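You operate a simulated robot arm through the tools that you are given. There is no shell and no other tool.

The job below is to be done with a simulated two-armed robot. You get a single attempt, and the scene is never put back.

## Task
Open the cooler door, put the white box from the middle shelf of the cooler on the top of the white plate, then shut the door. Then fetch the red block and set it on the steel top of the grey bench. Keep to this order. Set down upright: red block.

The check looks at the end state, three seconds after you hand in, the way a careful person would. Anything else that was tipped, shoved, dropped, spilled or broken makes it a failure.

## Robot
Two 7-joint arms with two-finger parallel grippers on one trunk, on a base that moves. Base frame: it is fixed to the floor where the robot stands at the start and does not move with it; the origin is under the middle of the robot, x ahead of it, y to its left, z up. Units: mm, degrees, N and s.
The left shoulder is at the start at [62, 197, 1129], the right one opposite. With the tool pointing down near the work surface each hand reaches from about 300 to 720 mm from the robot's upright axis, wherever it stands, measured 20 degrees to its own side. Places, roughly: cooler door [3600, -300, 800]; red block (8x6x6 cm) [-2500, -3200, 800]; steel top of the grey bench [2400, -2700, 800]; top of the white plate [3200, -3100, 900]; white box [3500, 0, 1000]. Payload 1.57 kg a hand.
The tool frame of a hand sits at the grasp point between the pads (the TCP): z along the fingers, y along the line on which they close. The tips reach 30 mm beyond it. The gripper opens to 110 mm. The fingers are 24 mm wide and 12 mm thick; the gripper's body (48 by 112 mm) begins 78 mm behind the TCP.
Orientation is that of the tool frame in the base frame, as a unit quaternion [w, x, y, z]. With the fingers straight down and closing along the base's y, the tool's x points along the base's -x, its y along +y and its z along -z.

## Interface
- The arms move only by the tool step_arm. It takes "left_moves", "right_moves" or both (then of equal length, played together; a hand with none holds still); each is a list that holds one entry, the list of rows, each a list of 7 numbers: the shift along the tool's x, y, z in units of 30 mm (1.0 is 30 mm), then the turn, a rotation vector about the tool's x, y, z in units of 6 degrees (1.0 is 6 degrees), then the gripper command, from -1 (shut) to 1 (fully open), values between in proportion. In form: [[[tx, ty, tz, wx, wy, wz, gripper], ...]]. A call has 1 to 20 rows; each row shifts and turns the commanded pose from where the row before left it, along the tool's axes as they then stand. A call with a number of a shift or a turn outside -1 to 1 is refused whole. Rows are played at 5 a second. More than 50 mm and 8.6 degrees between two rows, or a gripper value outside its range, and nothing of the call is played. A pose out of reach is approached as far as the arm can. The call stops where the force on the tool passes 40 N (or 10 N more than at its start, if that is more) or the arm is blocked; 0.2 s more then pass. The fingers move at their own pace (about 72 mm/s each) and stop on an object; they squeeze with about 21 N. The grip force told is the motor's: it shows also when the fingers shut on nothing. Time passes only in rows, and 0.2 s behind the last, so rows that do not move let the fingers close. The reply holds the time, the measured pose of the TCP, the force on the tool along the base axes, the opening and the grip force, in the units named above and with some noise, with the torque about the TCP (base axes, N m) and any sound that the robot's microphone picked up, and new pictures: "show" is both (left out), scene, wrist or none (wrist: the cameras of the hands that moved).
- Cameras (640 x 400 px; columns grow to the right, rows downward): "scene" is now at [122.4, 3.8, 1714.9]; the picture's right is [-0.03, -1.00, 0.00], its down [-0.76, 0.02, -0.65] and it looks along [0.65, -0.02, -0.76] (base axes); focal length 281 px, centre (320, 200). "left" rides on the left gripper at [70, -16, -141] in its tool frame; the picture's right is [0.23, 0.97, 0.00], its down [-0.85, 0.20, -0.48] and it looks along [-0.47, 0.11, 0.88] (tool axes); focal length 222 px, centre (320, 200). "right" rides on the right gripper at [70, 16, -141] in its tool frame; the picture's right is [-0.23, 0.97, 0.00], its down [-0.86, -0.20, -0.48] and it looks along [-0.47, -0.11, 0.88] (tool axes); focal length 222 px, centre (320, 200). There is no depth. A picture from a camera that has moved, and an enlarged one, comes with that camera's place and axes in the base frame and with its lens. The place of the scene camera against the robot may be out by one fixed shift of up to 18 mm in any direction.
- lift_body(by): slides the trunk up (or, below 0, down) by that many mm; the arms and the scene camera ride with it, the base frame stays. It gives what a move gives, with no picture.
- roll_base(legs): drives the robot by 1 to 6 legs, each [ahead, left, turn to the left] in mm, mm and degrees, along the robot's own axes; the way and the turn of a leg run together, so that a leg with both is an arc; at most 1500 mm and 180 degrees a leg. The arms and the cameras ride along, it lands a little off, and it stops where it bumps. It gives what a move gives, and a new picture of the scene camera.
- head_to(pan, tilt): turns the head with the scene camera to pan (to the left, within 86 degrees either way) and tilt (down, from -29 to 69), counted from straight ahead of the robot. It gives what a move gives, and a new picture of the scene camera.
- inspect(camera, box): a new picture of the part [left, top, right, bottom] of that camera's present view, enlarged. No time passes.
- hand_in(): hands the job in; it is judged then, once.

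Nothing tells you exact positions but the pictures and the camera data. Unless the task says otherwise, let go and move clear before handing in.

The tools are called after "Request:" as name(argument=value, ...) on one line, values as JSON. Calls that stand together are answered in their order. step_arm: Moves the arms, as the interface text tells. Its arguments: {"type":"object","properties":{"left_moves":{"type":"array"},"right_moves":{"type":"array"},"show":{"type":"string","enum":["both","scene","wrist","none"]}},"required":[]} The other tools are called the same way: lift_body (by) moves the trunk up or down; roll_base (legs) drives the base; head_to (pan, tilt) turns the head that bears the scene camera; inspect (camera, box) takes an enlarged picture of a part of a camera's view; hand_in () hands the job in.

At the start:

```text
clock: 0.0
left_tcp_pos: [532.0, 192.2, 1129.9]
left_ee_rot: [0.0, 0.001, 1.0, 0.0]
left_contact_force: [0.2, 0.3, -0.4]
left_moment: [0.0, -0.01, -0.01]
left_finger_gap: 110.1
left_finger_force: 0.0
right_tcp_pos: [362.4, -115.4, 1187.7]
right_ee_rot: [-0.001, 0.0, 1.0, 0.0]
right_contact_force: [0.8, 0.0, -0.3]
right_moment: [0.01, 0.01, -0.02]
right_finger_gap: 110.0
right_finger_force: 0.1
trunk travel left (down, up): [-725.0, 265.0]
robot x, y, heading: [-2.4, -1.9, 0.1]
head pan, tilt (commanded): [-1.5, 49.6]
```

scene: 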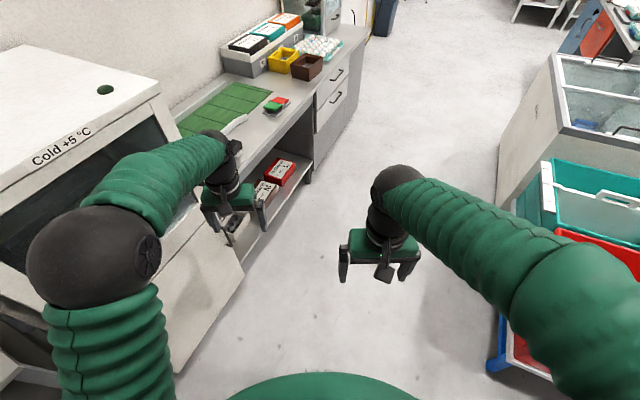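
right: 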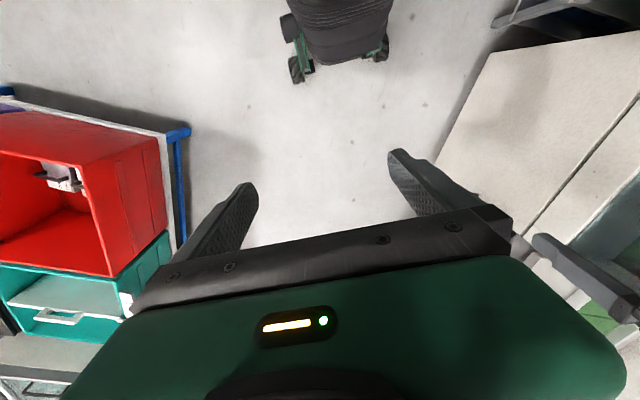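
left: 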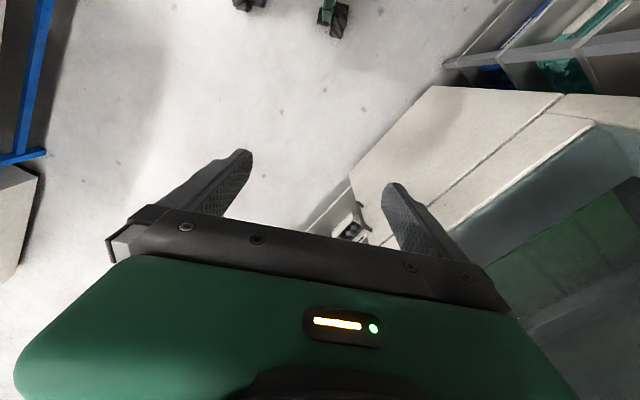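

I see a lab room with a cold cabinet on the left, benches ahead-left and crates on the right; the cooler should be ahead at about [3600, -300]. I'll look around with the head first.

Request:
head_to(pan=0, tilt=15)

Request:
head_to(pan=-50, tilt=20)

Request:
head_to(pan=-86, tilt=20)

Request:
head_to(pan=60, tilt=25)

```text
clock: 1.0
left_tcp_pos: [530.3, 192.8, 1129.7]
left_ee_rot: [0.0, 0.0, 1.0, 0.0]
left_contact_force: [-0.1, -0.5, 0.1]
left_moment: [0.01, -0.04, 0.02]
left_finger_gap: 110.1
left_finger_force: 0.1
right_tcp_pos: [361.8, -114.9, 1188.4]
right_ee_rot: [0.0, 0.0, 1.0, 0.001]
right_contact_force: [0.4, -0.1, 0.0]
right_moment: [0.0, -0.02, 0.01]
right_finger_gap: 110.0
right_finger_force: 0.1
trunk travel left (down, up): [-725.0, 265.0]
robot x, y, heading: [2.3, -4.1, 0.2]
head pan, tilt (commanded): [0.0, 15.0]
camera scene: at [138.4, 5.8, 1768.1], right [0.0, -1.0, 0.0], down [-0.26, 0.0, -0.97], along [0.97, 0.0, -0.26], focal length 281 px, centre (320, 200)
```

scene: 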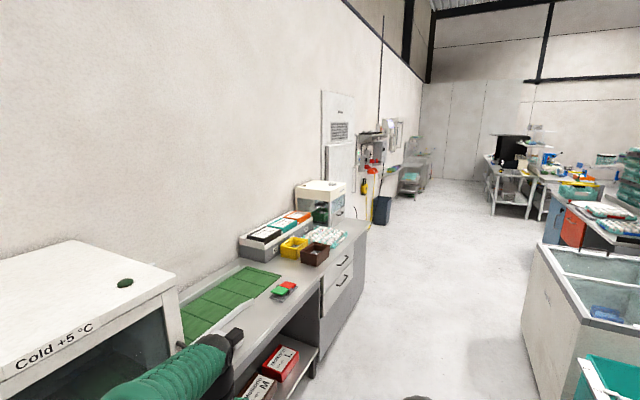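

```text
clock: 2.2
left_tcp_pos: [530.6, 192.8, 1129.2]
left_ee_rot: [0.0, 0.0, 1.0, 0.0]
left_contact_force: [-0.7, -0.4, -0.1]
left_moment: [-0.01, 0.0, 0.0]
left_finger_gap: 109.9
left_finger_force: 0.2
right_tcp_pos: [362.0, -115.7, 1188.8]
right_ee_rot: [0.001, -0.001, 1.0, 0.0]
right_contact_force: [-0.4, -0.6, 0.1]
right_moment: [-0.03, -0.01, 0.02]
right_finger_gap: 110.2
right_finger_force: 0.0
trunk travel left (down, up): [-725.0, 265.0]
robot x, y, heading: [-2.5, 0.5, -0.0]
head pan, tilt (commanded): [-50.0, 20.0]
camera scene: at [105.0, -65.5, 1760.1], right [-0.77, -0.64, 0.0], down [-0.22, 0.26, -0.94], along [0.6, -0.72, -0.34], focal length 281 px, centre (320, 200)
```

scene: 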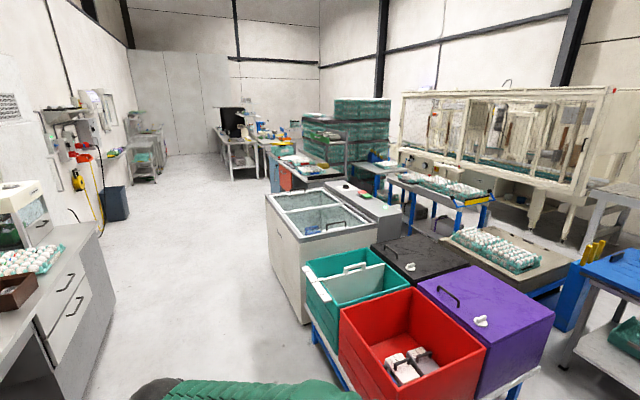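

```text
clock: 3.2
left_tcp_pos: [530.7, 193.5, 1129.1]
left_ee_rot: [-0.001, -0.001, 1.0, 0.0]
left_contact_force: [-0.5, -0.5, -0.4]
left_moment: [0.01, 0.04, -0.01]
left_finger_gap: 110.0
left_finger_force: 0.2
right_tcp_pos: [362.1, -115.6, 1189.0]
right_ee_rot: [0.0, 0.0, 1.0, 0.0]
right_contact_force: [0.7, -0.5, 0.2]
right_moment: [0.01, 0.01, 0.04]
right_finger_gap: 110.0
right_finger_force: 0.0
trunk travel left (down, up): [-725.0, 265.0]
robot x, y, heading: [-3.2, -2.5, -0.0]
head pan, tilt (commanded): [-85.9, 20.0]
camera scene: at [51.8, -87.1, 1760.2], right [-1.0, -0.07, 0.0], down [-0.03, 0.34, -0.94], along [0.07, -0.94, -0.34], focal length 281 px, centre (320, 200)
```

scene: 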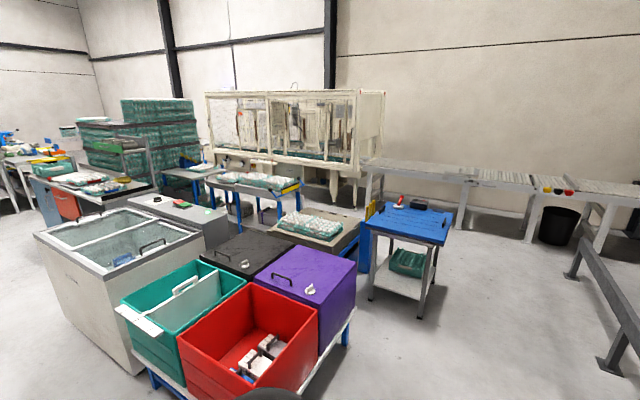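

```text
clock: 5.5
left_tcp_pos: [530.8, 190.8, 1129.7]
left_ee_rot: [0.0, 0.0, 1.0, 0.0]
left_contact_force: [-1.0, 0.1, -0.1]
left_moment: [-0.01, 0.01, 0.0]
left_finger_gap: 110.2
left_finger_force: 0.1
right_tcp_pos: [362.2, -115.0, 1188.0]
right_ee_rot: [0.0, 0.0, 1.0, -0.001]
right_contact_force: [0.5, 0.0, 0.3]
right_moment: [-0.02, 0.01, -0.01]
right_finger_gap: 110.1
right_finger_force: 0.1
trunk travel left (down, up): [-725.0, 265.0]
robot x, y, heading: [-2.0, -1.5, -0.1]
head pan, tilt (commanded): [60.0, 25.0]
camera scene: at [91.2, 85.7, 1752.0], right [0.87, -0.5, 0.0], down [-0.21, -0.37, -0.91], along [0.45, 0.78, -0.42], focal length 281 px, centre (320, 200)
```

scene: 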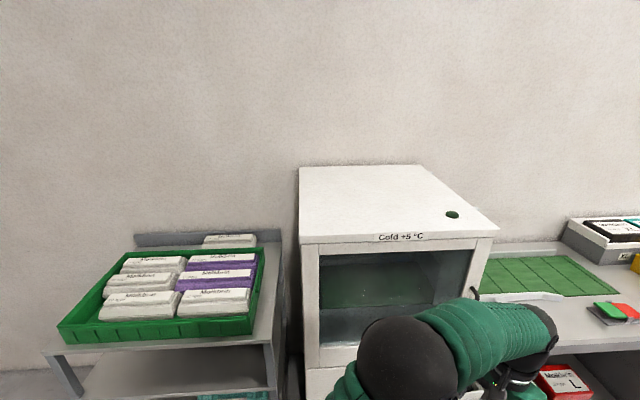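

The room's walls run at an angle to my frame; the tall white unit with a vent ahead is likely the cooler. I'll look closer ahead and toward the other places.

Request:
head_to(pan=-5, tilt=15)

Request:
inspect(camera="scene", box=[240, 60, 480, 210])

Request:
head_to(pan=-45, tilt=15)

Request:
inspect(camera="scene", box=[220, 120, 460, 270])

```text
clock: 6.9
left_tcp_pos: [531.1, 192.6, 1129.2]
left_ee_rot: [0.0, 0.0, 1.0, 0.0]
left_contact_force: [-0.7, -0.4, -0.3]
left_moment: [0.01, -0.03, 0.03]
left_finger_gap: 110.3
left_finger_force: 0.0
right_tcp_pos: [363.4, -115.1, 1187.9]
right_ee_rot: [0.0, 0.0, 1.0, 0.0]
right_contact_force: [-0.3, 0.0, 0.3]
right_moment: [0.01, 0.01, 0.05]
right_finger_gap: 110.2
right_finger_force: 0.2
trunk travel left (down, up): [-725.0, 265.0]
robot x, y, heading: [-3.0, -0.4, -0.0]
head pan, tilt (commanded): [-5.0, 15.0]
camera scene: at [138.3, -2.3, 1768.1], right [-0.09, -1.0, 0.0], down [-0.26, 0.02, -0.97], along [0.96, -0.08, -0.26], focal length 281 px, centre (320, 200)
```

scene: 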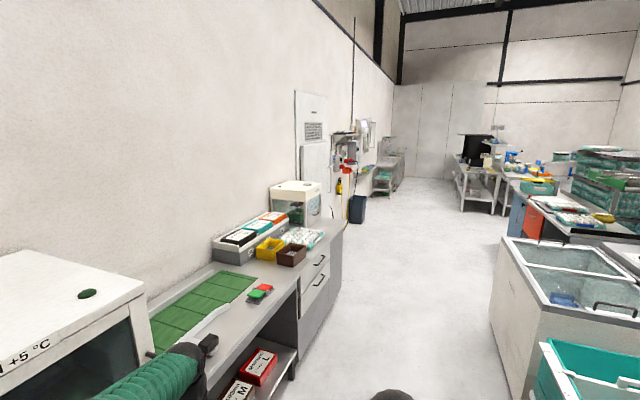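

```text
2.67 times, centred on (360, 135) of scene
camera zoom: at [138.3, -2.3, 1768.1], right [-0.09, -1.0, 0.0], down [-0.26, 0.02, -0.97], along [0.96, -0.08, -0.26], focal length 750 px, centre (213, 373)
```

zoom: 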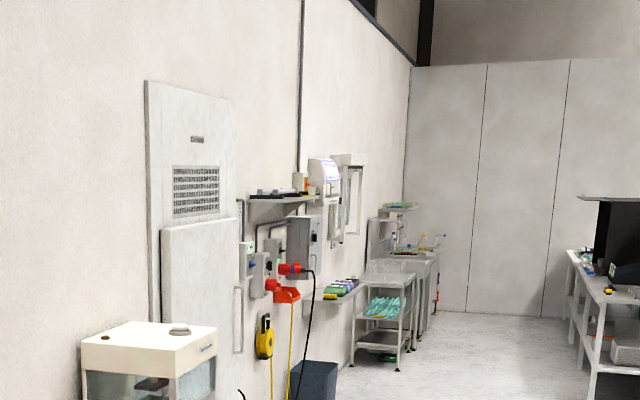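

```text
clock: 7.9
left_tcp_pos: [530.9, 192.5, 1129.0]
left_ee_rot: [0.0, 0.0, 1.0, 0.0]
left_contact_force: [-0.4, -0.3, 0.3]
left_moment: [0.03, 0.02, -0.02]
left_finger_gap: 109.7
left_finger_force: 0.1
right_tcp_pos: [361.9, -115.0, 1188.2]
right_ee_rot: [-0.002, 0.0, 1.0, 0.0]
right_contact_force: [0.4, -0.1, 0.7]
right_moment: [-0.01, -0.03, -0.01]
right_finger_gap: 109.6
right_finger_force: 0.0
trunk travel left (down, up): [-725.0, 265.0]
robot x, y, heading: [1.4, 1.2, 0.0]
head pan, tilt (commanded): [-45.0, 15.0]
camera scene: at [111.3, -60.2, 1768.2], right [-0.71, -0.71, 0.0], down [-0.18, 0.18, -0.97], along [0.68, -0.68, -0.26], focal length 281 px, centre (320, 200)
```

scene: 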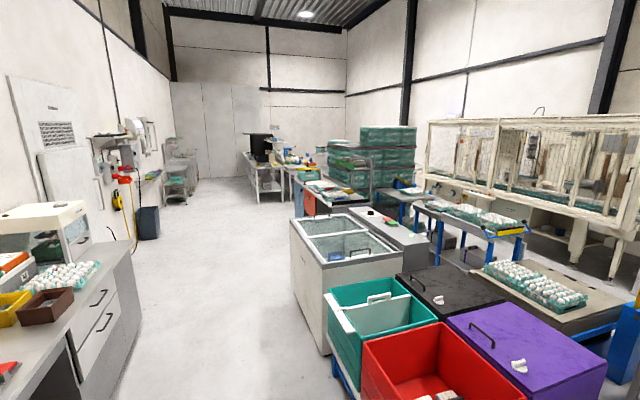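

```text
2.67 times, centred on (340, 195) of scene
camera zoom: at [111.3, -60.2, 1768.2], right [-0.71, -0.71, 0.0], down [-0.18, 0.18, -0.97], along [0.68, -0.68, -0.26], focal length 750 px, centre (267, 213)
```

zoom: 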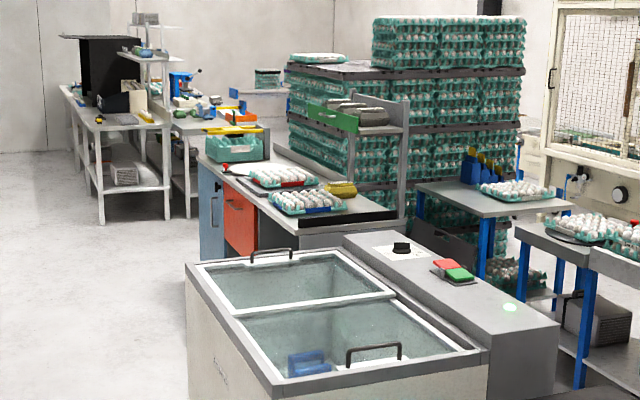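

The tall white unit with the vent on the left wall (wall running about -26° in heading) matches the cooler's place. I'll turn along the aisle and drive up it between the bench and the chest freezer.

Request:
roll_base(legs=[[0, 0, -26.4], [1000, 40, 0]])

Request:
head_to(pan=0, tilt=20)

```text
clock: 14.5
left_tcp_pos: [1476.3, -473.8, 1130.0]
left_ee_rot: [0.0, 0.228, 0.974, 0.0]
left_contact_force: [0.4, -0.5, -0.6]
left_moment: [-0.01, -0.02, -0.01]
left_finger_gap: 109.7
left_finger_force: 0.1
right_tcp_pos: [1188.0, -675.2, 1188.0]
right_ee_rot: [0.0, 0.228, 0.974, 0.0]
right_contact_force: [-0.8, -0.1, 0.7]
right_moment: [0.02, 0.0, 0.01]
right_finger_gap: 109.9
right_finger_force: 0.0
trunk travel left (down, up): [-725.0, 265.0]
robot x, y, heading: [916.1, -409.0, -26.2]
head pan, tilt (commanded): [-45.0, 15.0]
camera scene: at [985.2, -507.4, 1768.3], right [-0.95, -0.32, 0.0], down [-0.08, 0.25, -0.97], along [0.31, -0.92, -0.26], focal length 281 px, centre (320, 200)
```

scene: 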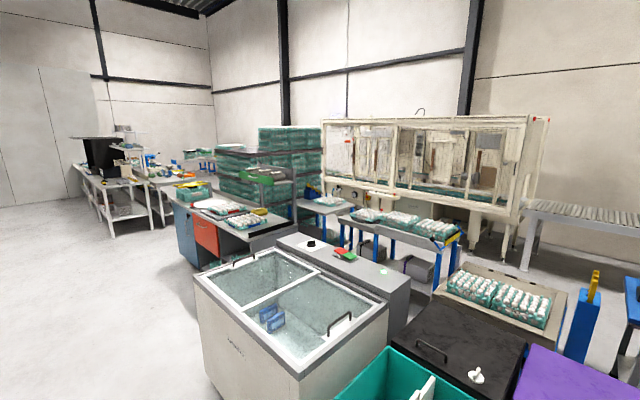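

```text
clock: 15.6
left_tcp_pos: [1474.5, -473.2, 1130.3]
left_ee_rot: [0.001, 0.229, 0.974, 0.0]
left_contact_force: [0.3, 0.7, 0.7]
left_moment: [-0.02, 0.0, -0.04]
left_finger_gap: 109.9
left_finger_force: 0.2
right_tcp_pos: [1186.4, -673.8, 1188.0]
right_ee_rot: [0.001, 0.228, 0.974, -0.001]
right_contact_force: [-0.6, 0.0, 0.4]
right_moment: [0.0, -0.01, 0.01]
right_finger_gap: 109.9
right_finger_force: 0.0
trunk travel left (down, up): [-725.0, 265.0]
robot x, y, heading: [917.8, -408.6, -26.3]
head pan, tilt (commanded): [0.0, 20.0]
camera scene: at [1039.8, -460.5, 1760.0], right [-0.44, -0.9, 0.0], down [-0.31, 0.15, -0.94], along [0.84, -0.42, -0.34], focal length 281 px, centre (320, 200)
```

scene: 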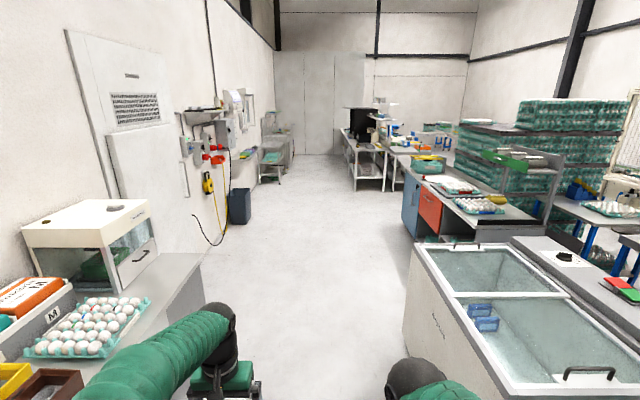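

The aisle is clear ahead; the bench ends at about [2600, -450] and the tall cooler is beyond it on the left wall. I'll drive on to stand in front of the cooler and turn to face it.

Request:
roll_base(legs=[[1200, 30, 0], [1000, 40, 0]])

Request:
head_to(pan=70, tilt=25)

Request:
head_to(pan=-60, tilt=25)

```text
clock: 26.4
left_tcp_pos: [3481.0, -1338.2, 1130.6]
left_ee_rot: [0.001, 0.214, 0.977, -0.001]
left_contact_force: [0.6, 0.7, -0.3]
left_moment: [0.01, -0.01, 0.0]
left_finger_gap: 110.1
left_finger_force: 0.0
right_tcp_pos: [3199.2, -1547.7, 1189.3]
right_ee_rot: [0.001, 0.214, 0.977, -0.001]
right_contact_force: [-0.4, -1.0, 0.7]
right_moment: [-0.02, 0.04, 0.01]
right_finger_gap: 110.0
right_finger_force: 0.0
trunk travel left (down, up): [-725.0, 265.0]
robot x, y, heading: [2919.5, -1294.4, -24.5]
head pan, tilt (commanded): [0.0, 20.0]
camera scene: at [3045.9, -1338.7, 1760.1], right [-0.42, -0.91, 0.0], down [-0.31, 0.14, -0.94], along [0.85, -0.39, -0.34], focal length 281 px, centre (320, 200)
```

scene: 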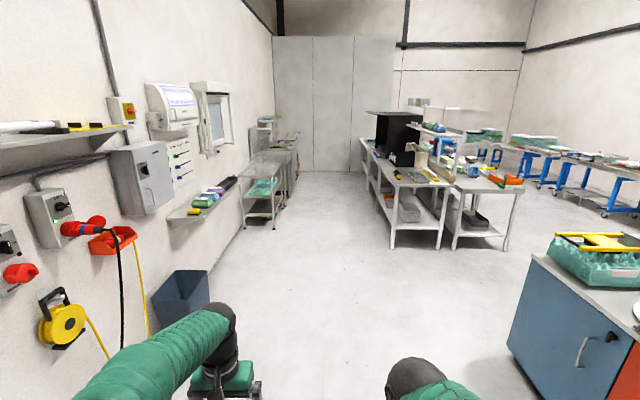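

```text
clock: 27.8
left_tcp_pos: [3483.0, -1338.1, 1130.1]
left_ee_rot: [0.0, 0.214, 0.977, 0.0]
left_contact_force: [0.0, 0.5, 0.4]
left_moment: [-0.02, 0.03, 0.02]
left_finger_gap: 109.8
left_finger_force: 0.1
right_tcp_pos: [3199.2, -1547.5, 1187.8]
right_ee_rot: [0.001, 0.214, 0.977, -0.001]
right_contact_force: [0.0, -0.4, -0.5]
right_moment: [0.0, -0.01, 0.03]
right_finger_gap: 110.1
right_finger_force: 0.0
trunk travel left (down, up): [-725.0, 265.0]
robot x, y, heading: [2922.7, -1293.0, -24.9]
head pan, tilt (commanded): [70.0, 25.0]
camera scene: at [3027.6, -1234.9, 1752.0], right [0.71, -0.7, 0.0], down [-0.3, -0.3, -0.91], along [0.64, 0.64, -0.42], focal length 281 px, centre (320, 200)
```

scene: 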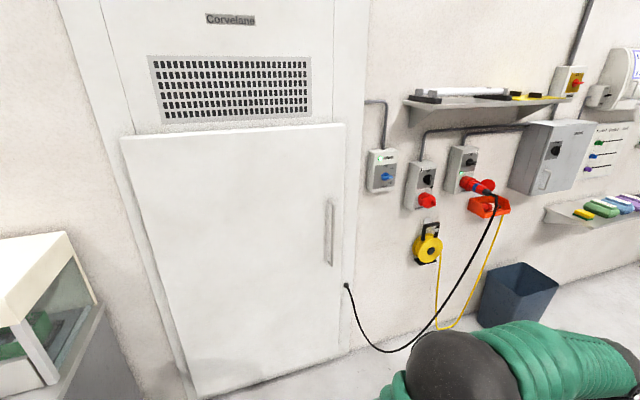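

```text
clock: 29.9
left_tcp_pos: [3481.3, -1338.2, 1130.5]
left_ee_rot: [0.001, 0.214, 0.977, 0.0]
left_contact_force: [0.5, 0.0, 0.2]
left_moment: [0.0, 0.03, 0.0]
left_finger_gap: 110.0
left_finger_force: 0.1
right_tcp_pos: [3199.5, -1547.1, 1188.8]
right_ee_rot: [0.001, 0.214, 0.977, 0.0]
right_contact_force: [-0.6, -0.1, 0.5]
right_moment: [0.03, 0.02, 0.02]
right_finger_gap: 109.8
right_finger_force: 0.0
trunk travel left (down, up): [-725.0, 265.0]
robot x, y, heading: [2921.7, -1291.8, -24.7]
head pan, tilt (commanded): [-60.0, 25.0]
camera scene: at [2971.1, -1392.1, 1752.0], right [-1.0, -0.09, 0.0], down [-0.04, 0.42, -0.91], along [0.08, -0.9, -0.42], focal length 281 px, centre (320, 200)
```

scene: 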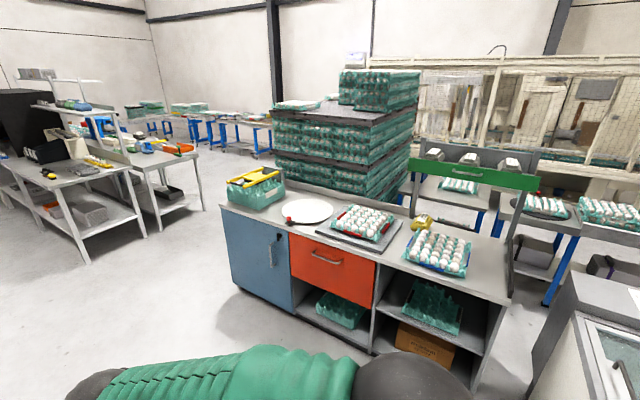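

I see the white "Corvelane" cooler with a vertical handle at its right edge (about [3890, -425, 1030]), hinge on the left at about [3230, -80]. The white plate and the grey bench (blue/red doors, steel top) are across the aisle. I'll turn to face the cooler and move right so the handle is before my left arm.

Request:
roll_base(legs=[[0, 0, 88.3], [200, -650, 0]])

Request:
head_to(pan=25, tilt=35)

```text
clock: 37.5
left_tcp_pos: [3654.0, -844.4, 1128.9]
left_ee_rot: [0.001, -0.527, 0.85, -0.001]
left_contact_force: [-1.0, 0.5, -0.4]
left_moment: [-0.03, -0.03, 0.01]
left_finger_gap: 110.0
left_finger_force: 0.0
right_tcp_pos: [3856.2, -1132.3, 1189.3]
right_ee_rot: [0.002, -0.529, 0.849, -0.002]
right_contact_force: [-1.1, 0.0, 0.0]
right_moment: [-0.02, -0.01, 0.02]
right_finger_gap: 110.0
right_finger_force: 0.0
trunk travel left (down, up): [-725.0, 265.0]
robot x, y, heading: [3598.9, -1407.5, 63.7]
head pan, tilt (commanded): [-60.0, 25.0]
camera scene: at [3708.9, -1361.6, 1752.4], right [0.07, -1.0, 0.0], down [-0.42, -0.03, -0.91], along [0.91, 0.06, -0.42], focal length 281 px, centre (320, 200)
```

scene: 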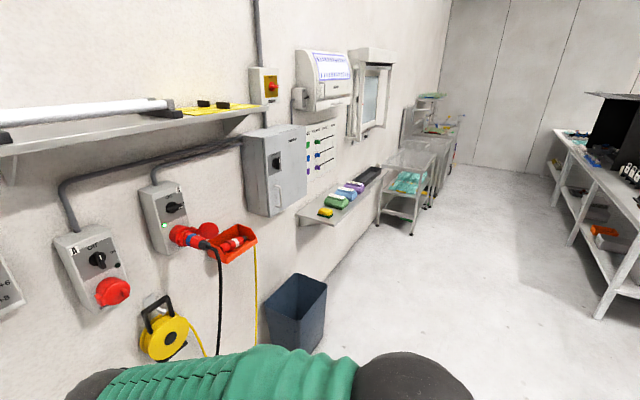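

```text
clock: 39.1
left_tcp_pos: [3658.5, -845.9, 1131.8]
left_ee_rot: [0.001, -0.529, 0.849, 0.0]
left_contact_force: [-0.8, -1.0, 1.0]
left_moment: [0.0, 0.02, -0.01]
left_finger_gap: 109.9
left_finger_force: 0.1
right_tcp_pos: [3860.4, -1134.8, 1188.9]
right_ee_rot: [0.002, -0.528, 0.849, 0.0]
right_contact_force: [0.5, -0.7, 0.1]
right_moment: [-0.01, 0.02, 0.01]
right_finger_gap: 110.1
right_finger_force: 0.1
trunk travel left (down, up): [-725.0, 265.0]
robot x, y, heading: [3596.5, -1403.6, 63.6]
head pan, tilt (commanded): [25.0, 35.0]
camera scene: at [3625.3, -1282.3, 1736.2], right [1.0, -0.02, 0.0], down [-0.01, -0.57, -0.82], along [0.02, 0.82, -0.58], focal length 281 px, centre (320, 200)
```

scene: 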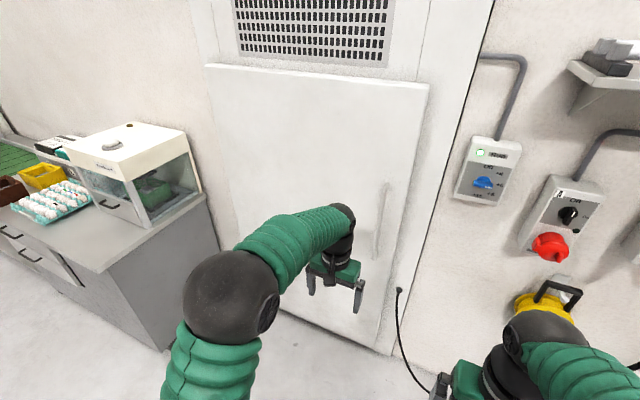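

The handle triangulates to about [3886, -430, 1035], roughly 1000 mm ahead and 175 mm left of me. I'll zoom in on it to see its shape.

Request:
inspect(camera="scene", box=[330, 160, 450, 280])

Request:
inspect(camera="scene", box=[180, 40, 500, 240])

```text
3.33 times, centred on (390, 220) of scene
camera zoom: at [3625.3, -1282.3, 1736.2], right [1.0, -0.02, 0.0], down [-0.01, -0.57, -0.82], along [0.02, 0.82, -0.58], focal length 937 px, centre (87, 133)
```

zoom: 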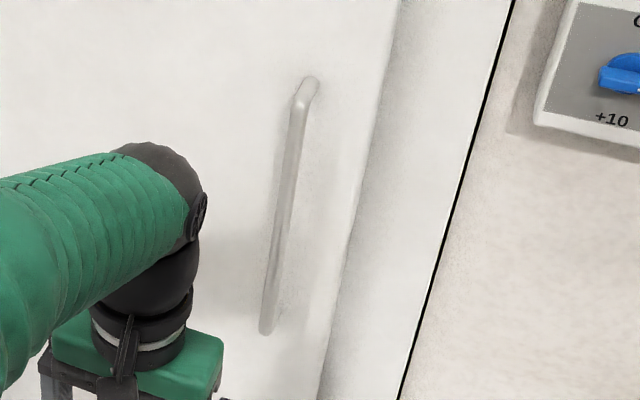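

```text
2.00 times, centred on (340, 140) of scene
camera zoom: at [3625.3, -1282.3, 1736.2], right [1.0, -0.02, 0.0], down [-0.01, -0.57, -0.82], along [0.02, 0.82, -0.58], focal length 562 px, centre (280, 320)
```

zoom: 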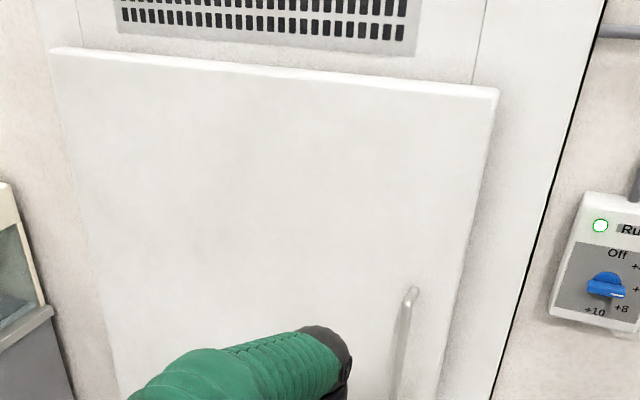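

The handle is a round vertical bar about 290 mm long. I'll tip the left hand forward so its fingers point at the door and close across the bar horizontally.

Request:
step_arm(left_moves=[[[0, 0, 0, 0, -1, 0, 1], [0, 0, 0, 0, -1, 0, 1], [0, 0, 0, 0, -1, 0, 1], [0, 0, 0, 0, -1, 0, 1], [0, 0, 0, 0, -1, 0, 1], [0, 0, 0, 0, -1, 0, 1], [0, 0, 0, 0, -1, 0, 1], [0, 0, 0, 0, -1, 0, 1], [0, 0, 0, 0, -1, 0, 1], [0, 0, 0, 0, -1, 0, 1], [0, 0, 0, 0, -1, 0, 1], [0, 0, 0, 0, -1, 0, 1], [0, 0, 0, 0, -1, 0, 1], [0, 0, 0, 0, -1, 0, 1], [0, 0, 0, 0, -1, 0, 1]]], show="both")

```text
clock: 42.3
left_tcp_pos: [3661.4, -837.3, 1129.8]
left_ee_rot: [0.601, -0.373, 0.6, 0.374]
left_contact_force: [-0.3, 0.1, -0.4]
left_moment: [0.01, -0.01, 0.02]
left_finger_gap: 110.1
left_finger_force: 0.2
left hand out of reach, approached as far as the arm can: row 12
right_tcp_pos: [3861.9, -1133.5, 1188.8]
right_ee_rot: [0.0, -0.529, 0.849, 0.0]
right_contact_force: [-0.2, 0.2, 0.2]
right_moment: [-0.03, -0.01, 0.0]
right_finger_gap: 110.2
right_finger_force: 0.1
trunk travel left (down, up): [-725.0, 265.0]
robot x, y, heading: [3597.0, -1403.5, 64.0]
head pan, tilt (commanded): [25.0, 35.0]
camera scene: at [3626.1, -1281.1, 1736.1], right [1.0, -0.02, 0.0], down [-0.01, -0.58, -0.82], along [0.02, 0.82, -0.58], focal length 281 px, centre (320, 200)
camera left: at [3613.6, -971.8, 1059.7], right [-0.87, 0.43, -0.23], down [-0.39, -0.34, 0.85], along [0.29, 0.84, 0.47], focal length 222 px, centre (320, 200)
```

scene: 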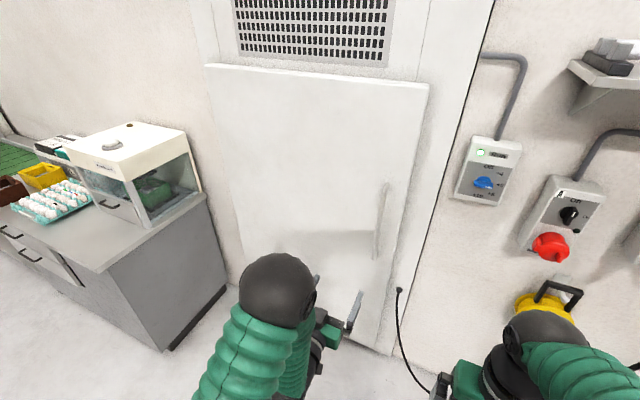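
left: 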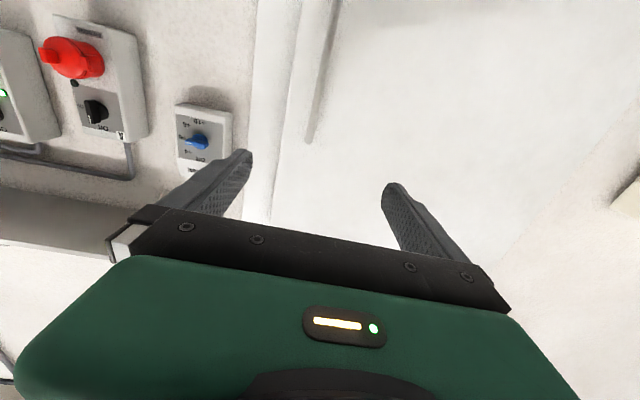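

The left hand now points straight at the door. I'll drive ahead 280 mm and a little right, then lower the hand to the handle's height.

Request:
roll_base(legs=[[280, -20, 0]])

Request:
step_arm(left_moves=[[[0.8, 0, 0, 0, 0, 0, 1], [0.8, 0, 0, 0, 0, 0, 1], [0.8, 0, 0, 0, 0, 0, 1], [0.8, 0, 0, 0, 0, 0, 1]]], show="both")

```text
clock: 44.2
left_tcp_pos: [3802.1, -601.1, 1131.7]
left_ee_rot: [0.602, -0.373, 0.599, 0.374]
left_contact_force: [-0.4, 0.0, -0.2]
left_moment: [0.03, -0.01, 0.0]
left_finger_gap: 110.0
left_finger_force: 0.1
right_tcp_pos: [3999.4, -897.9, 1189.6]
right_ee_rot: [0.002, -0.527, 0.85, 0.0]
right_contact_force: [-0.2, 0.6, 0.3]
right_moment: [-0.01, -0.03, 0.0]
right_finger_gap: 110.0
right_finger_force: 0.0
trunk travel left (down, up): [-725.0, 265.0]
robot x, y, heading: [3739.7, -1169.9, 63.5]
head pan, tilt (commanded): [25.0, 35.0]
camera scene: at [3763.6, -1046.6, 1736.4], right [1.0, -0.02, 0.0], down [-0.01, -0.57, -0.82], along [0.02, 0.82, -0.57], focal length 281 px, centre (320, 200)
```

scene: 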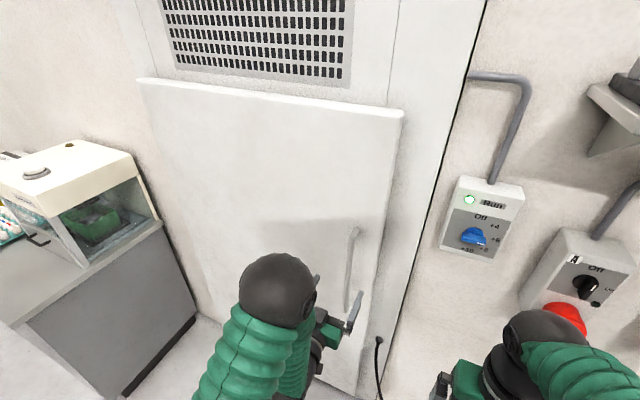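

```text
clock: 45.2
left_tcp_pos: [3801.6, -601.0, 1033.5]
left_ee_rot: [0.601, -0.373, 0.599, 0.374]
left_contact_force: [-0.5, 0.5, 0.4]
left_moment: [0.01, -0.01, 0.01]
left_finger_gap: 109.9
left_finger_force: 0.1
right_tcp_pos: [4000.9, -896.1, 1189.0]
right_ee_rot: [0.001, -0.527, 0.85, 0.0]
right_contact_force: [-0.3, 0.3, -0.2]
right_moment: [-0.01, 0.0, -0.02]
right_finger_gap: 110.1
right_finger_force: 0.0
trunk travel left (down, up): [-725.0, 265.0]
robot x, y, heading: [3739.6, -1169.6, 63.6]
head pan, tilt (commanded): [25.0, 35.0]
camera scene: at [3766.2, -1042.7, 1736.1], right [1.0, -0.02, 0.0], down [-0.01, -0.58, -0.82], along [0.02, 0.82, -0.58], focal length 281 px, centre (320, 200)
camera left: at [3754.2, -734.7, 964.0], right [-0.87, 0.43, -0.23], down [-0.39, -0.34, 0.85], along [0.29, 0.83, 0.47], focal length 222 px, centre (320, 200)
```

scene: 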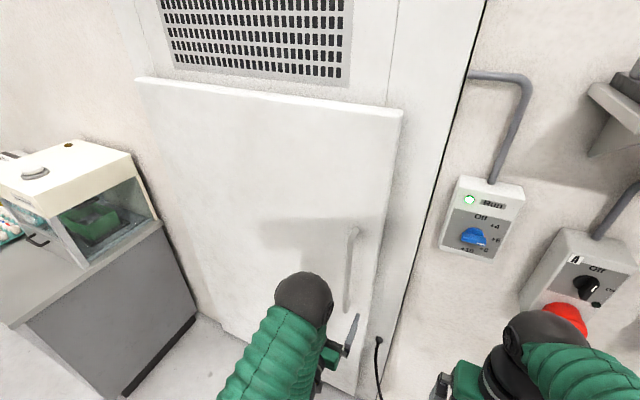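
left: 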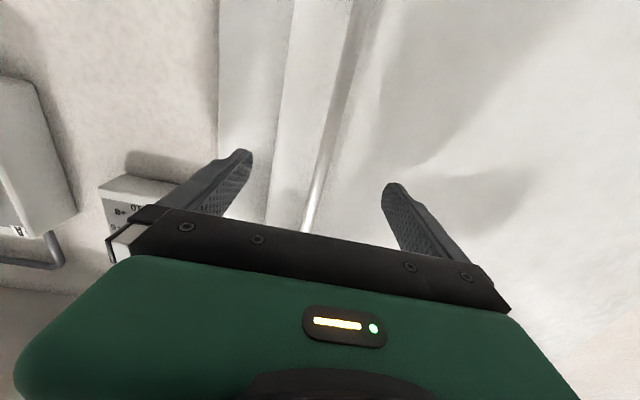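

The bar sits between the fingers, about 10 mm left of centre. I'll advance 150 mm along the fingers while centring, then check.

Request:
step_arm(left_moves=[[[0, 0.1, 1, 0, 0, 0, 1], [0, 0.1, 1, 0, 0, 0, 1], [0, 0.1, 1, 0, 0, 0, 1], [0, 0, 1, 0, 0, 0, 1], [0, 0, 1, 0, 0, 0, 1]]], show="both")

```text
clock: 46.5
left_tcp_pos: [3858.9, -469.1, 1036.4]
left_ee_rot: [0.602, -0.372, 0.599, 0.375]
left_contact_force: [-0.4, 0.0, -0.4]
left_moment: [-0.03, 0.01, 0.0]
left_finger_gap: 110.0
left_finger_force: 0.1
right_tcp_pos: [3999.0, -900.1, 1189.7]
right_ee_rot: [0.002, -0.527, 0.85, 0.001]
right_contact_force: [0.2, 0.1, -0.1]
right_moment: [-0.01, 0.02, -0.02]
right_finger_gap: 110.1
right_finger_force: 0.0
trunk travel left (down, up): [-725.0, 265.0]
robot x, y, heading: [3738.6, -1168.5, 63.7]
head pan, tilt (commanded): [25.0, 35.0]
stopped in row 5 (left hand): the force on the tool passed its limit at 117 N (the readings are from after the stop); the commanded pose is now the measured one
camera scene: at [3764.1, -1047.8, 1736.5], right [1.0, -0.02, 0.0], down [-0.01, -0.57, -0.82], along [0.02, 0.82, -0.57], focal length 281 px, centre (320, 200)
camera left: at [3809.7, -602.4, 966.0], right [-0.87, 0.43, -0.23], down [-0.39, -0.34, 0.85], along [0.29, 0.83, 0.47], focal length 222 px, centre (320, 200)
```

scene: 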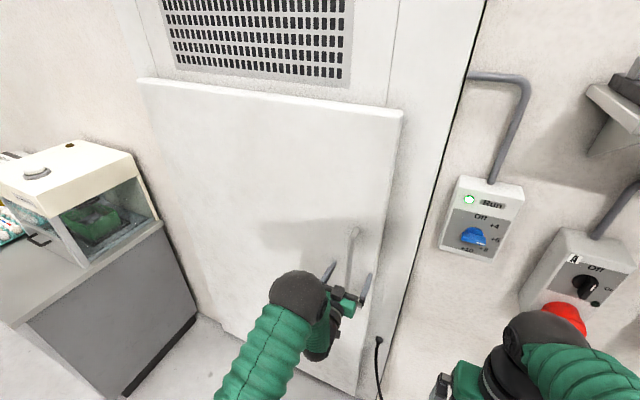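
left: 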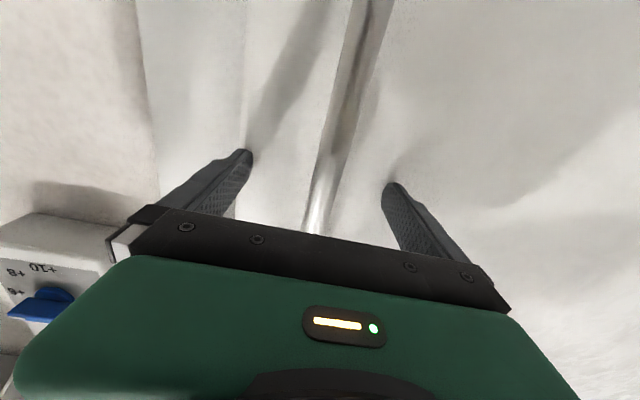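

The fingertips touched the door face, so the bar is about at grasp depth between the pads. I'll back off 9 mm and close the gripper on the bar.

Request:
step_arm(left_moves=[[[0, 0, -0.3, 0, 0, 0, 1], [0, 0, 0, 0, 0, 0, -1], [0, 0, 0, 0, 0, 0, -1], [0, 0, 0, 0, 0, 0, -1], [0, 0, 0, 0, 0, 0, -1], [0, 0, 0, 0, 0, 0, -1]]], show="wrist")

```text
clock: 47.9
left_tcp_pos: [3855.1, -475.2, 1034.8]
left_ee_rot: [0.6, -0.374, 0.6, 0.374]
left_contact_force: [0.5, 0.7, -4.1]
left_moment: [0.11, -0.01, 0.07]
left_finger_gap: 17.4
left_finger_force: 33.0
right_tcp_pos: [4000.2, -895.9, 1187.2]
right_ee_rot: [0.001, -0.527, 0.85, 0.0]
right_contact_force: [0.5, 0.6, -0.2]
right_moment: [-0.01, 0.01, 0.05]
right_finger_gap: 109.8
right_finger_force: 0.0
trunk travel left (down, up): [-725.0, 265.0]
robot x, y, heading: [3737.1, -1168.9, 64.0]
head pan, tilt (commanded): [25.0, 35.0]
camera left: at [3806.6, -608.6, 964.9], right [-0.87, 0.43, -0.23], down [-0.39, -0.34, 0.85], along [0.29, 0.83, 0.47], focal length 222 px, centre (320, 200)
```

left: 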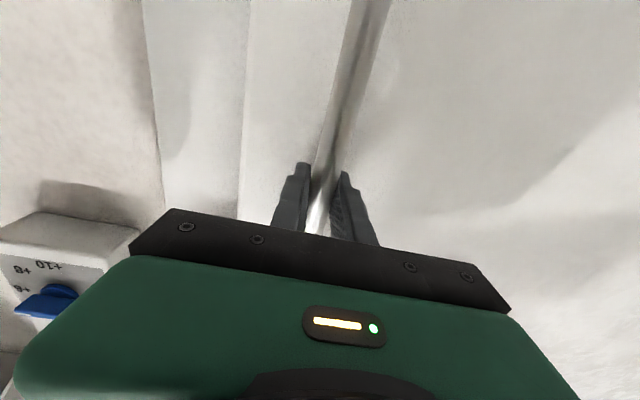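

The bar is gripped (17 mm). I'll pull along the door's arc about the hinge, about 2 degrees per row.

Request:
step_arm(left_moves=[[[0, 0.05, -0.42, 0.167, 0, 0, -1], [0, 0.09, -0.84, 0.333, 0, 0, -1], [0, 0.09, -0.84, 0.333, 0, 0, -1], [0, 0.09, -0.84, 0.333, 0, 0, -1]]], show="both")

```text
clock: 48.9
left_tcp_pos: [3804.0, -549.1, 1034.3]
left_ee_rot: [0.625, -0.333, 0.62, 0.336]
left_contact_force: [0.2, 0.2, 7.7]
left_moment: [-0.36, 0.17, 0.0]
left_finger_gap: 18.0
left_finger_force: 32.4
right_tcp_pos: [3999.7, -898.9, 1190.1]
right_ee_rot: [0.003, -0.528, 0.849, 0.0]
right_contact_force: [-0.6, 0.2, 0.0]
right_moment: [0.01, -0.01, 0.02]
right_finger_gap: 110.2
right_finger_force: 0.0
trunk travel left (down, up): [-725.0, 265.0]
robot x, y, heading: [3742.8, -1166.6, 63.7]
head pan, tilt (commanded): [25.0, 35.0]
camera scene: at [3764.6, -1046.0, 1736.5], right [1.0, -0.02, 0.0], down [-0.01, -0.57, -0.82], along [0.02, 0.82, -0.57], focal length 281 px, centre (320, 200)
camera left: at [3740.2, -674.8, 964.1], right [-0.81, 0.54, -0.23], down [-0.43, -0.3, 0.85], along [0.39, 0.79, 0.47], focal length 222 px, centre (320, 200)
```

scene: 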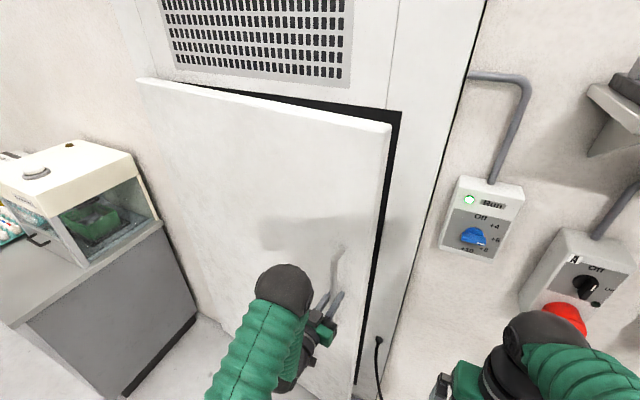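
left: 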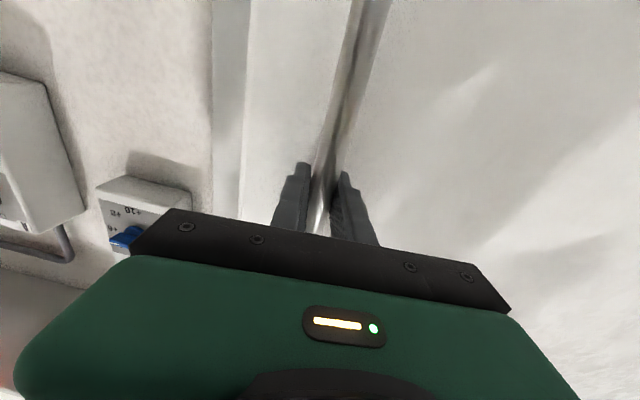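

The door swings freely. I'll keep pulling along the arc.

Request:
step_arm(left_moves=[[[0, 0.09, -0.84, 0.333, 0, 0, -1], [0, 0.09, -0.84, 0.333, 0, 0, -1], [0, 0.09, -0.84, 0.333, 0, 0, -1], [0, 0.09, -0.84, 0.333, 0, 0, -1], [0, 0.09, -0.84, 0.333, 0, 0, -1], [0, 0.09, -0.84, 0.333, 0, 0, -1]]], show="both")

```text
clock: 50.2
left_tcp_pos: [3698.5, -658.2, 1033.9]
left_ee_rot: [0.654, -0.269, 0.654, 0.269]
left_contact_force: [5.3, -8.3, 0.4]
left_moment: [-0.14, 0.0, 0.2]
left_finger_gap: 17.8
left_finger_force: 32.6
right_tcp_pos: [4000.0, -899.0, 1189.9]
right_ee_rot: [0.002, -0.526, 0.85, 0.001]
right_contact_force: [0.0, 0.1, -0.4]
right_moment: [0.0, -0.03, -0.01]
right_finger_gap: 109.9
right_finger_force: 0.1
trunk travel left (down, up): [-725.0, 265.0]
robot x, y, heading: [3737.6, -1162.9, 63.5]
head pan, tilt (commanded): [25.0, 35.0]
camera scene: at [3765.2, -1048.1, 1736.2], right [1.0, -0.02, 0.0], down [-0.01, -0.57, -0.82], along [0.02, 0.82, -0.57], focal length 281 px, centre (320, 200)
camera left: at [3609.7, -769.3, 964.8], right [-0.68, 0.69, -0.23], down [-0.48, -0.19, 0.86], along [0.55, 0.69, 0.47], focal length 222 px, centre (320, 200)
```

scene: 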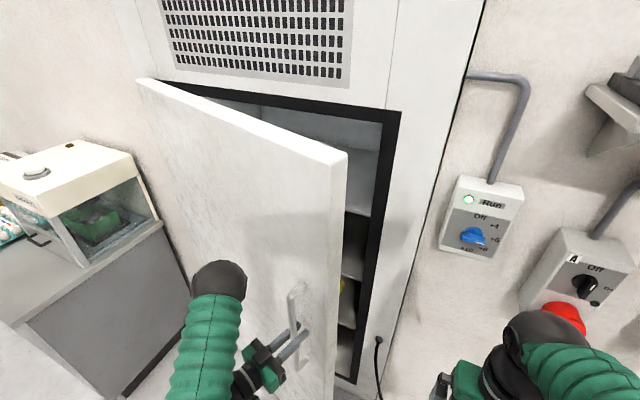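
left: 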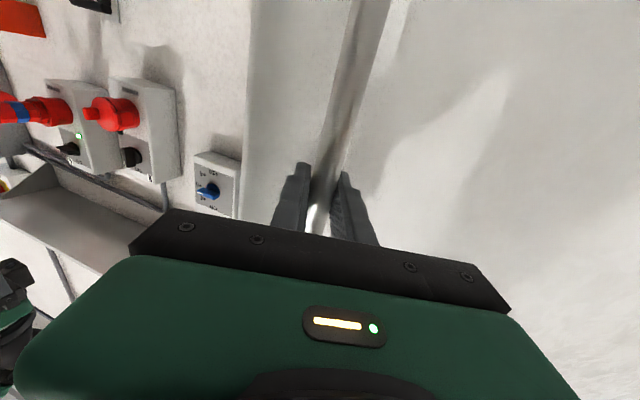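

The door is about 20° open and the inside shelves begin to show. I'll let go of the handle, back the hand away, and see whether the door stays.

Request:
step_arm(left_moves=[[[0, 0, 0, 0, 0, 0, 0.2], [0, 0, 0, 0, 0, 0, 0.2], [0, 0, -0.5, 0, 0, 0, 0.2], [0, 0, -1, 0, 0, 0, 0.2], [0, 0, -1, 0, 0, 0, 0.2], [0, 0, -0.7, 0, 0, 0, 0.2]]], show="scene")

```text
clock: 51.6
left_tcp_pos: [3629.6, -722.8, 1034.9]
left_ee_rot: [0.655, -0.268, 0.653, 0.269]
left_contact_force: [0.0, -0.8, 1.2]
left_moment: [-0.02, 0.0, 0.01]
left_finger_gap: 66.1
left_finger_force: 0.1
right_tcp_pos: [3997.9, -897.1, 1189.3]
right_ee_rot: [0.002, -0.528, 0.849, 0.0]
right_contact_force: [-0.8, -0.7, 0.1]
right_moment: [-0.02, 0.01, 0.02]
right_finger_gap: 110.2
right_finger_force: 0.1
trunk travel left (down, up): [-725.0, 265.0]
robot x, y, heading: [3736.5, -1169.9, 63.7]
head pan, tilt (commanded): [25.0, 35.0]
camera scene: at [3762.4, -1043.9, 1736.2], right [1.0, -0.02, 0.0], down [-0.01, -0.57, -0.82], along [0.02, 0.82, -0.57], focal length 281 px, centre (320, 200)
```

scene: 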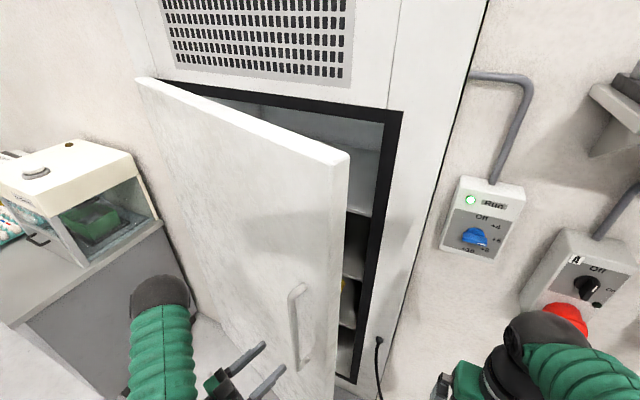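

The door stays where it is. I'll shut the left fingers, shift the base right so the left hand passes the door edge, then reach into the gap to push it open from the inside.

Request:
roll_base(legs=[[-20, -235, 0]])

Request:
step_arm(left_moves=[[[0, 0, 0, -0.8, 0, 0, -1], [0, 0, 0, -0.8, 0, 0, -1], [0, 0, 0, -0.8, 0, 0, -1], [0, 0, 0, -0.8, 0, 0, -1]]], show="both")

```text
clock: 53.4
left_tcp_pos: [3826.5, -842.8, 1032.3]
left_ee_rot: [0.656, -0.27, 0.652, 0.268]
left_contact_force: [0.6, 0.8, -0.6]
left_moment: [0.01, 0.01, -0.04]
left_finger_gap: 66.1
left_finger_force: 0.1
right_tcp_pos: [4194.9, -1016.4, 1190.8]
right_ee_rot: [0.004, -0.528, 0.849, -0.002]
right_contact_force: [-0.5, -0.5, -0.2]
right_moment: [0.02, 0.01, 0.04]
right_finger_gap: 109.8
right_finger_force: 0.0
trunk travel left (down, up): [-725.0, 265.0]
robot x, y, heading: [3940.1, -1288.6, 63.7]
head pan, tilt (commanded): [25.0, 35.0]
camera scene: at [3957.3, -1161.6, 1735.9], right [1.0, -0.02, 0.01], down [-0.01, -0.58, -0.82], along [0.02, 0.82, -0.58], focal length 281 px, centre (320, 200)
```

scene: 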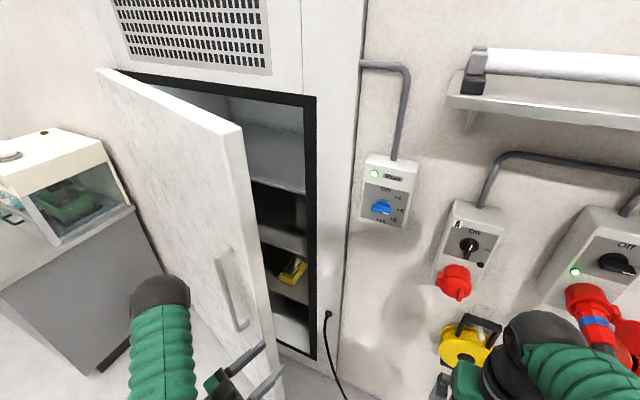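

```text
clock: 54.4
left_tcp_pos: [3820.7, -836.1, 1013.8]
left_ee_rot: [0.601, -0.375, 0.597, 0.376]
left_contact_force: [0.5, -0.4, 0.5]
left_moment: [-0.01, 0.03, 0.02]
left_finger_gap: 0.0
left_finger_force: 21.1
left hand out of reach, approached as far as the arm can: row 3, 4
right_tcp_pos: [4198.0, -1018.8, 1189.1]
right_ee_rot: [0.003, -0.528, 0.849, -0.001]
right_contact_force: [0.6, 0.2, -0.3]
right_moment: [0.03, 0.0, 0.02]
right_finger_gap: 110.2
right_finger_force: 0.0
trunk travel left (down, up): [-725.0, 265.0]
robot x, y, heading: [3938.1, -1288.6, 64.0]
head pan, tilt (commanded): [25.0, 35.0]
camera scene: at [3960.9, -1164.3, 1736.1], right [1.0, -0.02, 0.0], down [-0.01, -0.58, -0.82], along [0.02, 0.82, -0.58], focal length 281 px, centre (320, 200)
camera left: at [3773.2, -969.9, 943.1], right [-0.87, 0.43, -0.23], down [-0.39, -0.35, 0.85], along [0.29, 0.83, 0.47], focal length 222 px, centre (320, 200)
```

scene: 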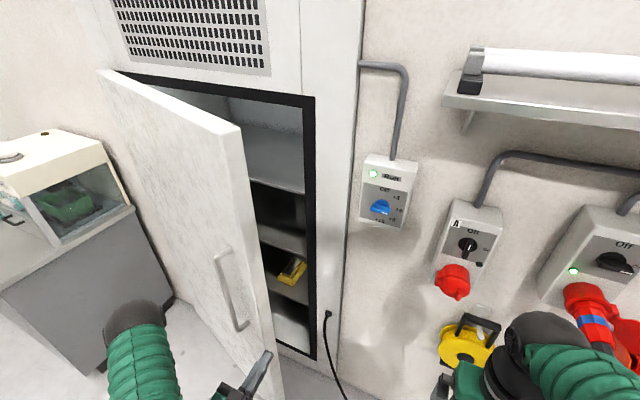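
left: 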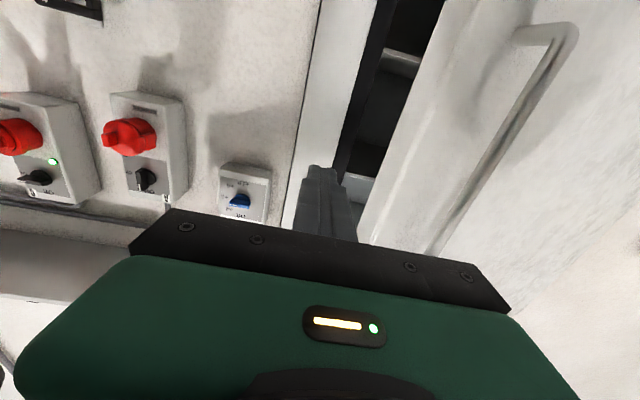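

The gap between door edge and frame lies just left of the fingers. I'll reach forward 180 mm into it.

Request:
step_arm(left_moves=[[[-0.2, 0, 1, 0, 0, 0, -1], [-0.2, 0, 1, 0, 0, 0, -1], [-0.2, 0, 1, 0, 0, 0, -1], [0, 0, 1, 0, 0, 0, -1], [0, 0, 1, 0, 0, 0, -1], [0, 0, 1, 0, 0, 0, -1]]], show="both")

```text
clock: 55.8
left_tcp_pos: [3902.2, -673.7, 1033.1]
left_ee_rot: [0.6, -0.375, 0.598, 0.375]
left_contact_force: [0.5, -1.0, 0.4]
left_moment: [-0.03, 0.02, -0.01]
left_finger_gap: 0.1
left_finger_force: 20.6
right_tcp_pos: [4201.7, -1018.7, 1188.3]
right_ee_rot: [0.002, -0.528, 0.849, 0.0]
right_contact_force: [-0.7, 0.2, 0.3]
right_moment: [-0.01, -0.01, -0.02]
right_finger_gap: 110.1
right_finger_force: 0.1
trunk travel left (down, up): [-725.0, 265.0]
robot x, y, heading: [3941.9, -1287.9, 63.8]
head pan, tilt (commanded): [25.0, 35.0]
camera scene: at [3967.3, -1165.1, 1736.1], right [1.0, -0.02, 0.0], down [-0.01, -0.58, -0.82], along [0.02, 0.82, -0.58], focal length 281 px, centre (320, 200)
camera left: at [3853.5, -807.1, 963.0], right [-0.87, 0.43, -0.23], down [-0.39, -0.34, 0.85], along [0.29, 0.84, 0.47], focal length 222 px, centre (320, 200)
```

scene: 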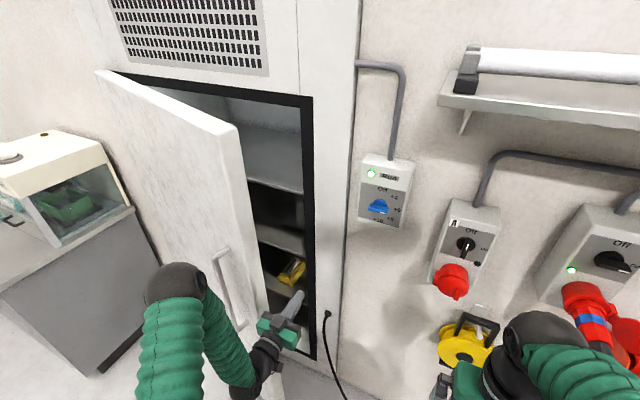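
left: 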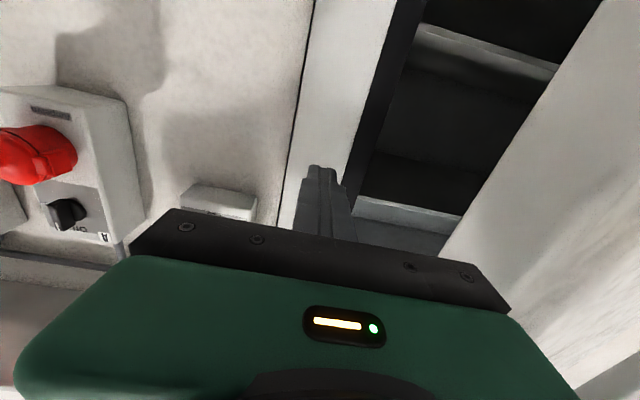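

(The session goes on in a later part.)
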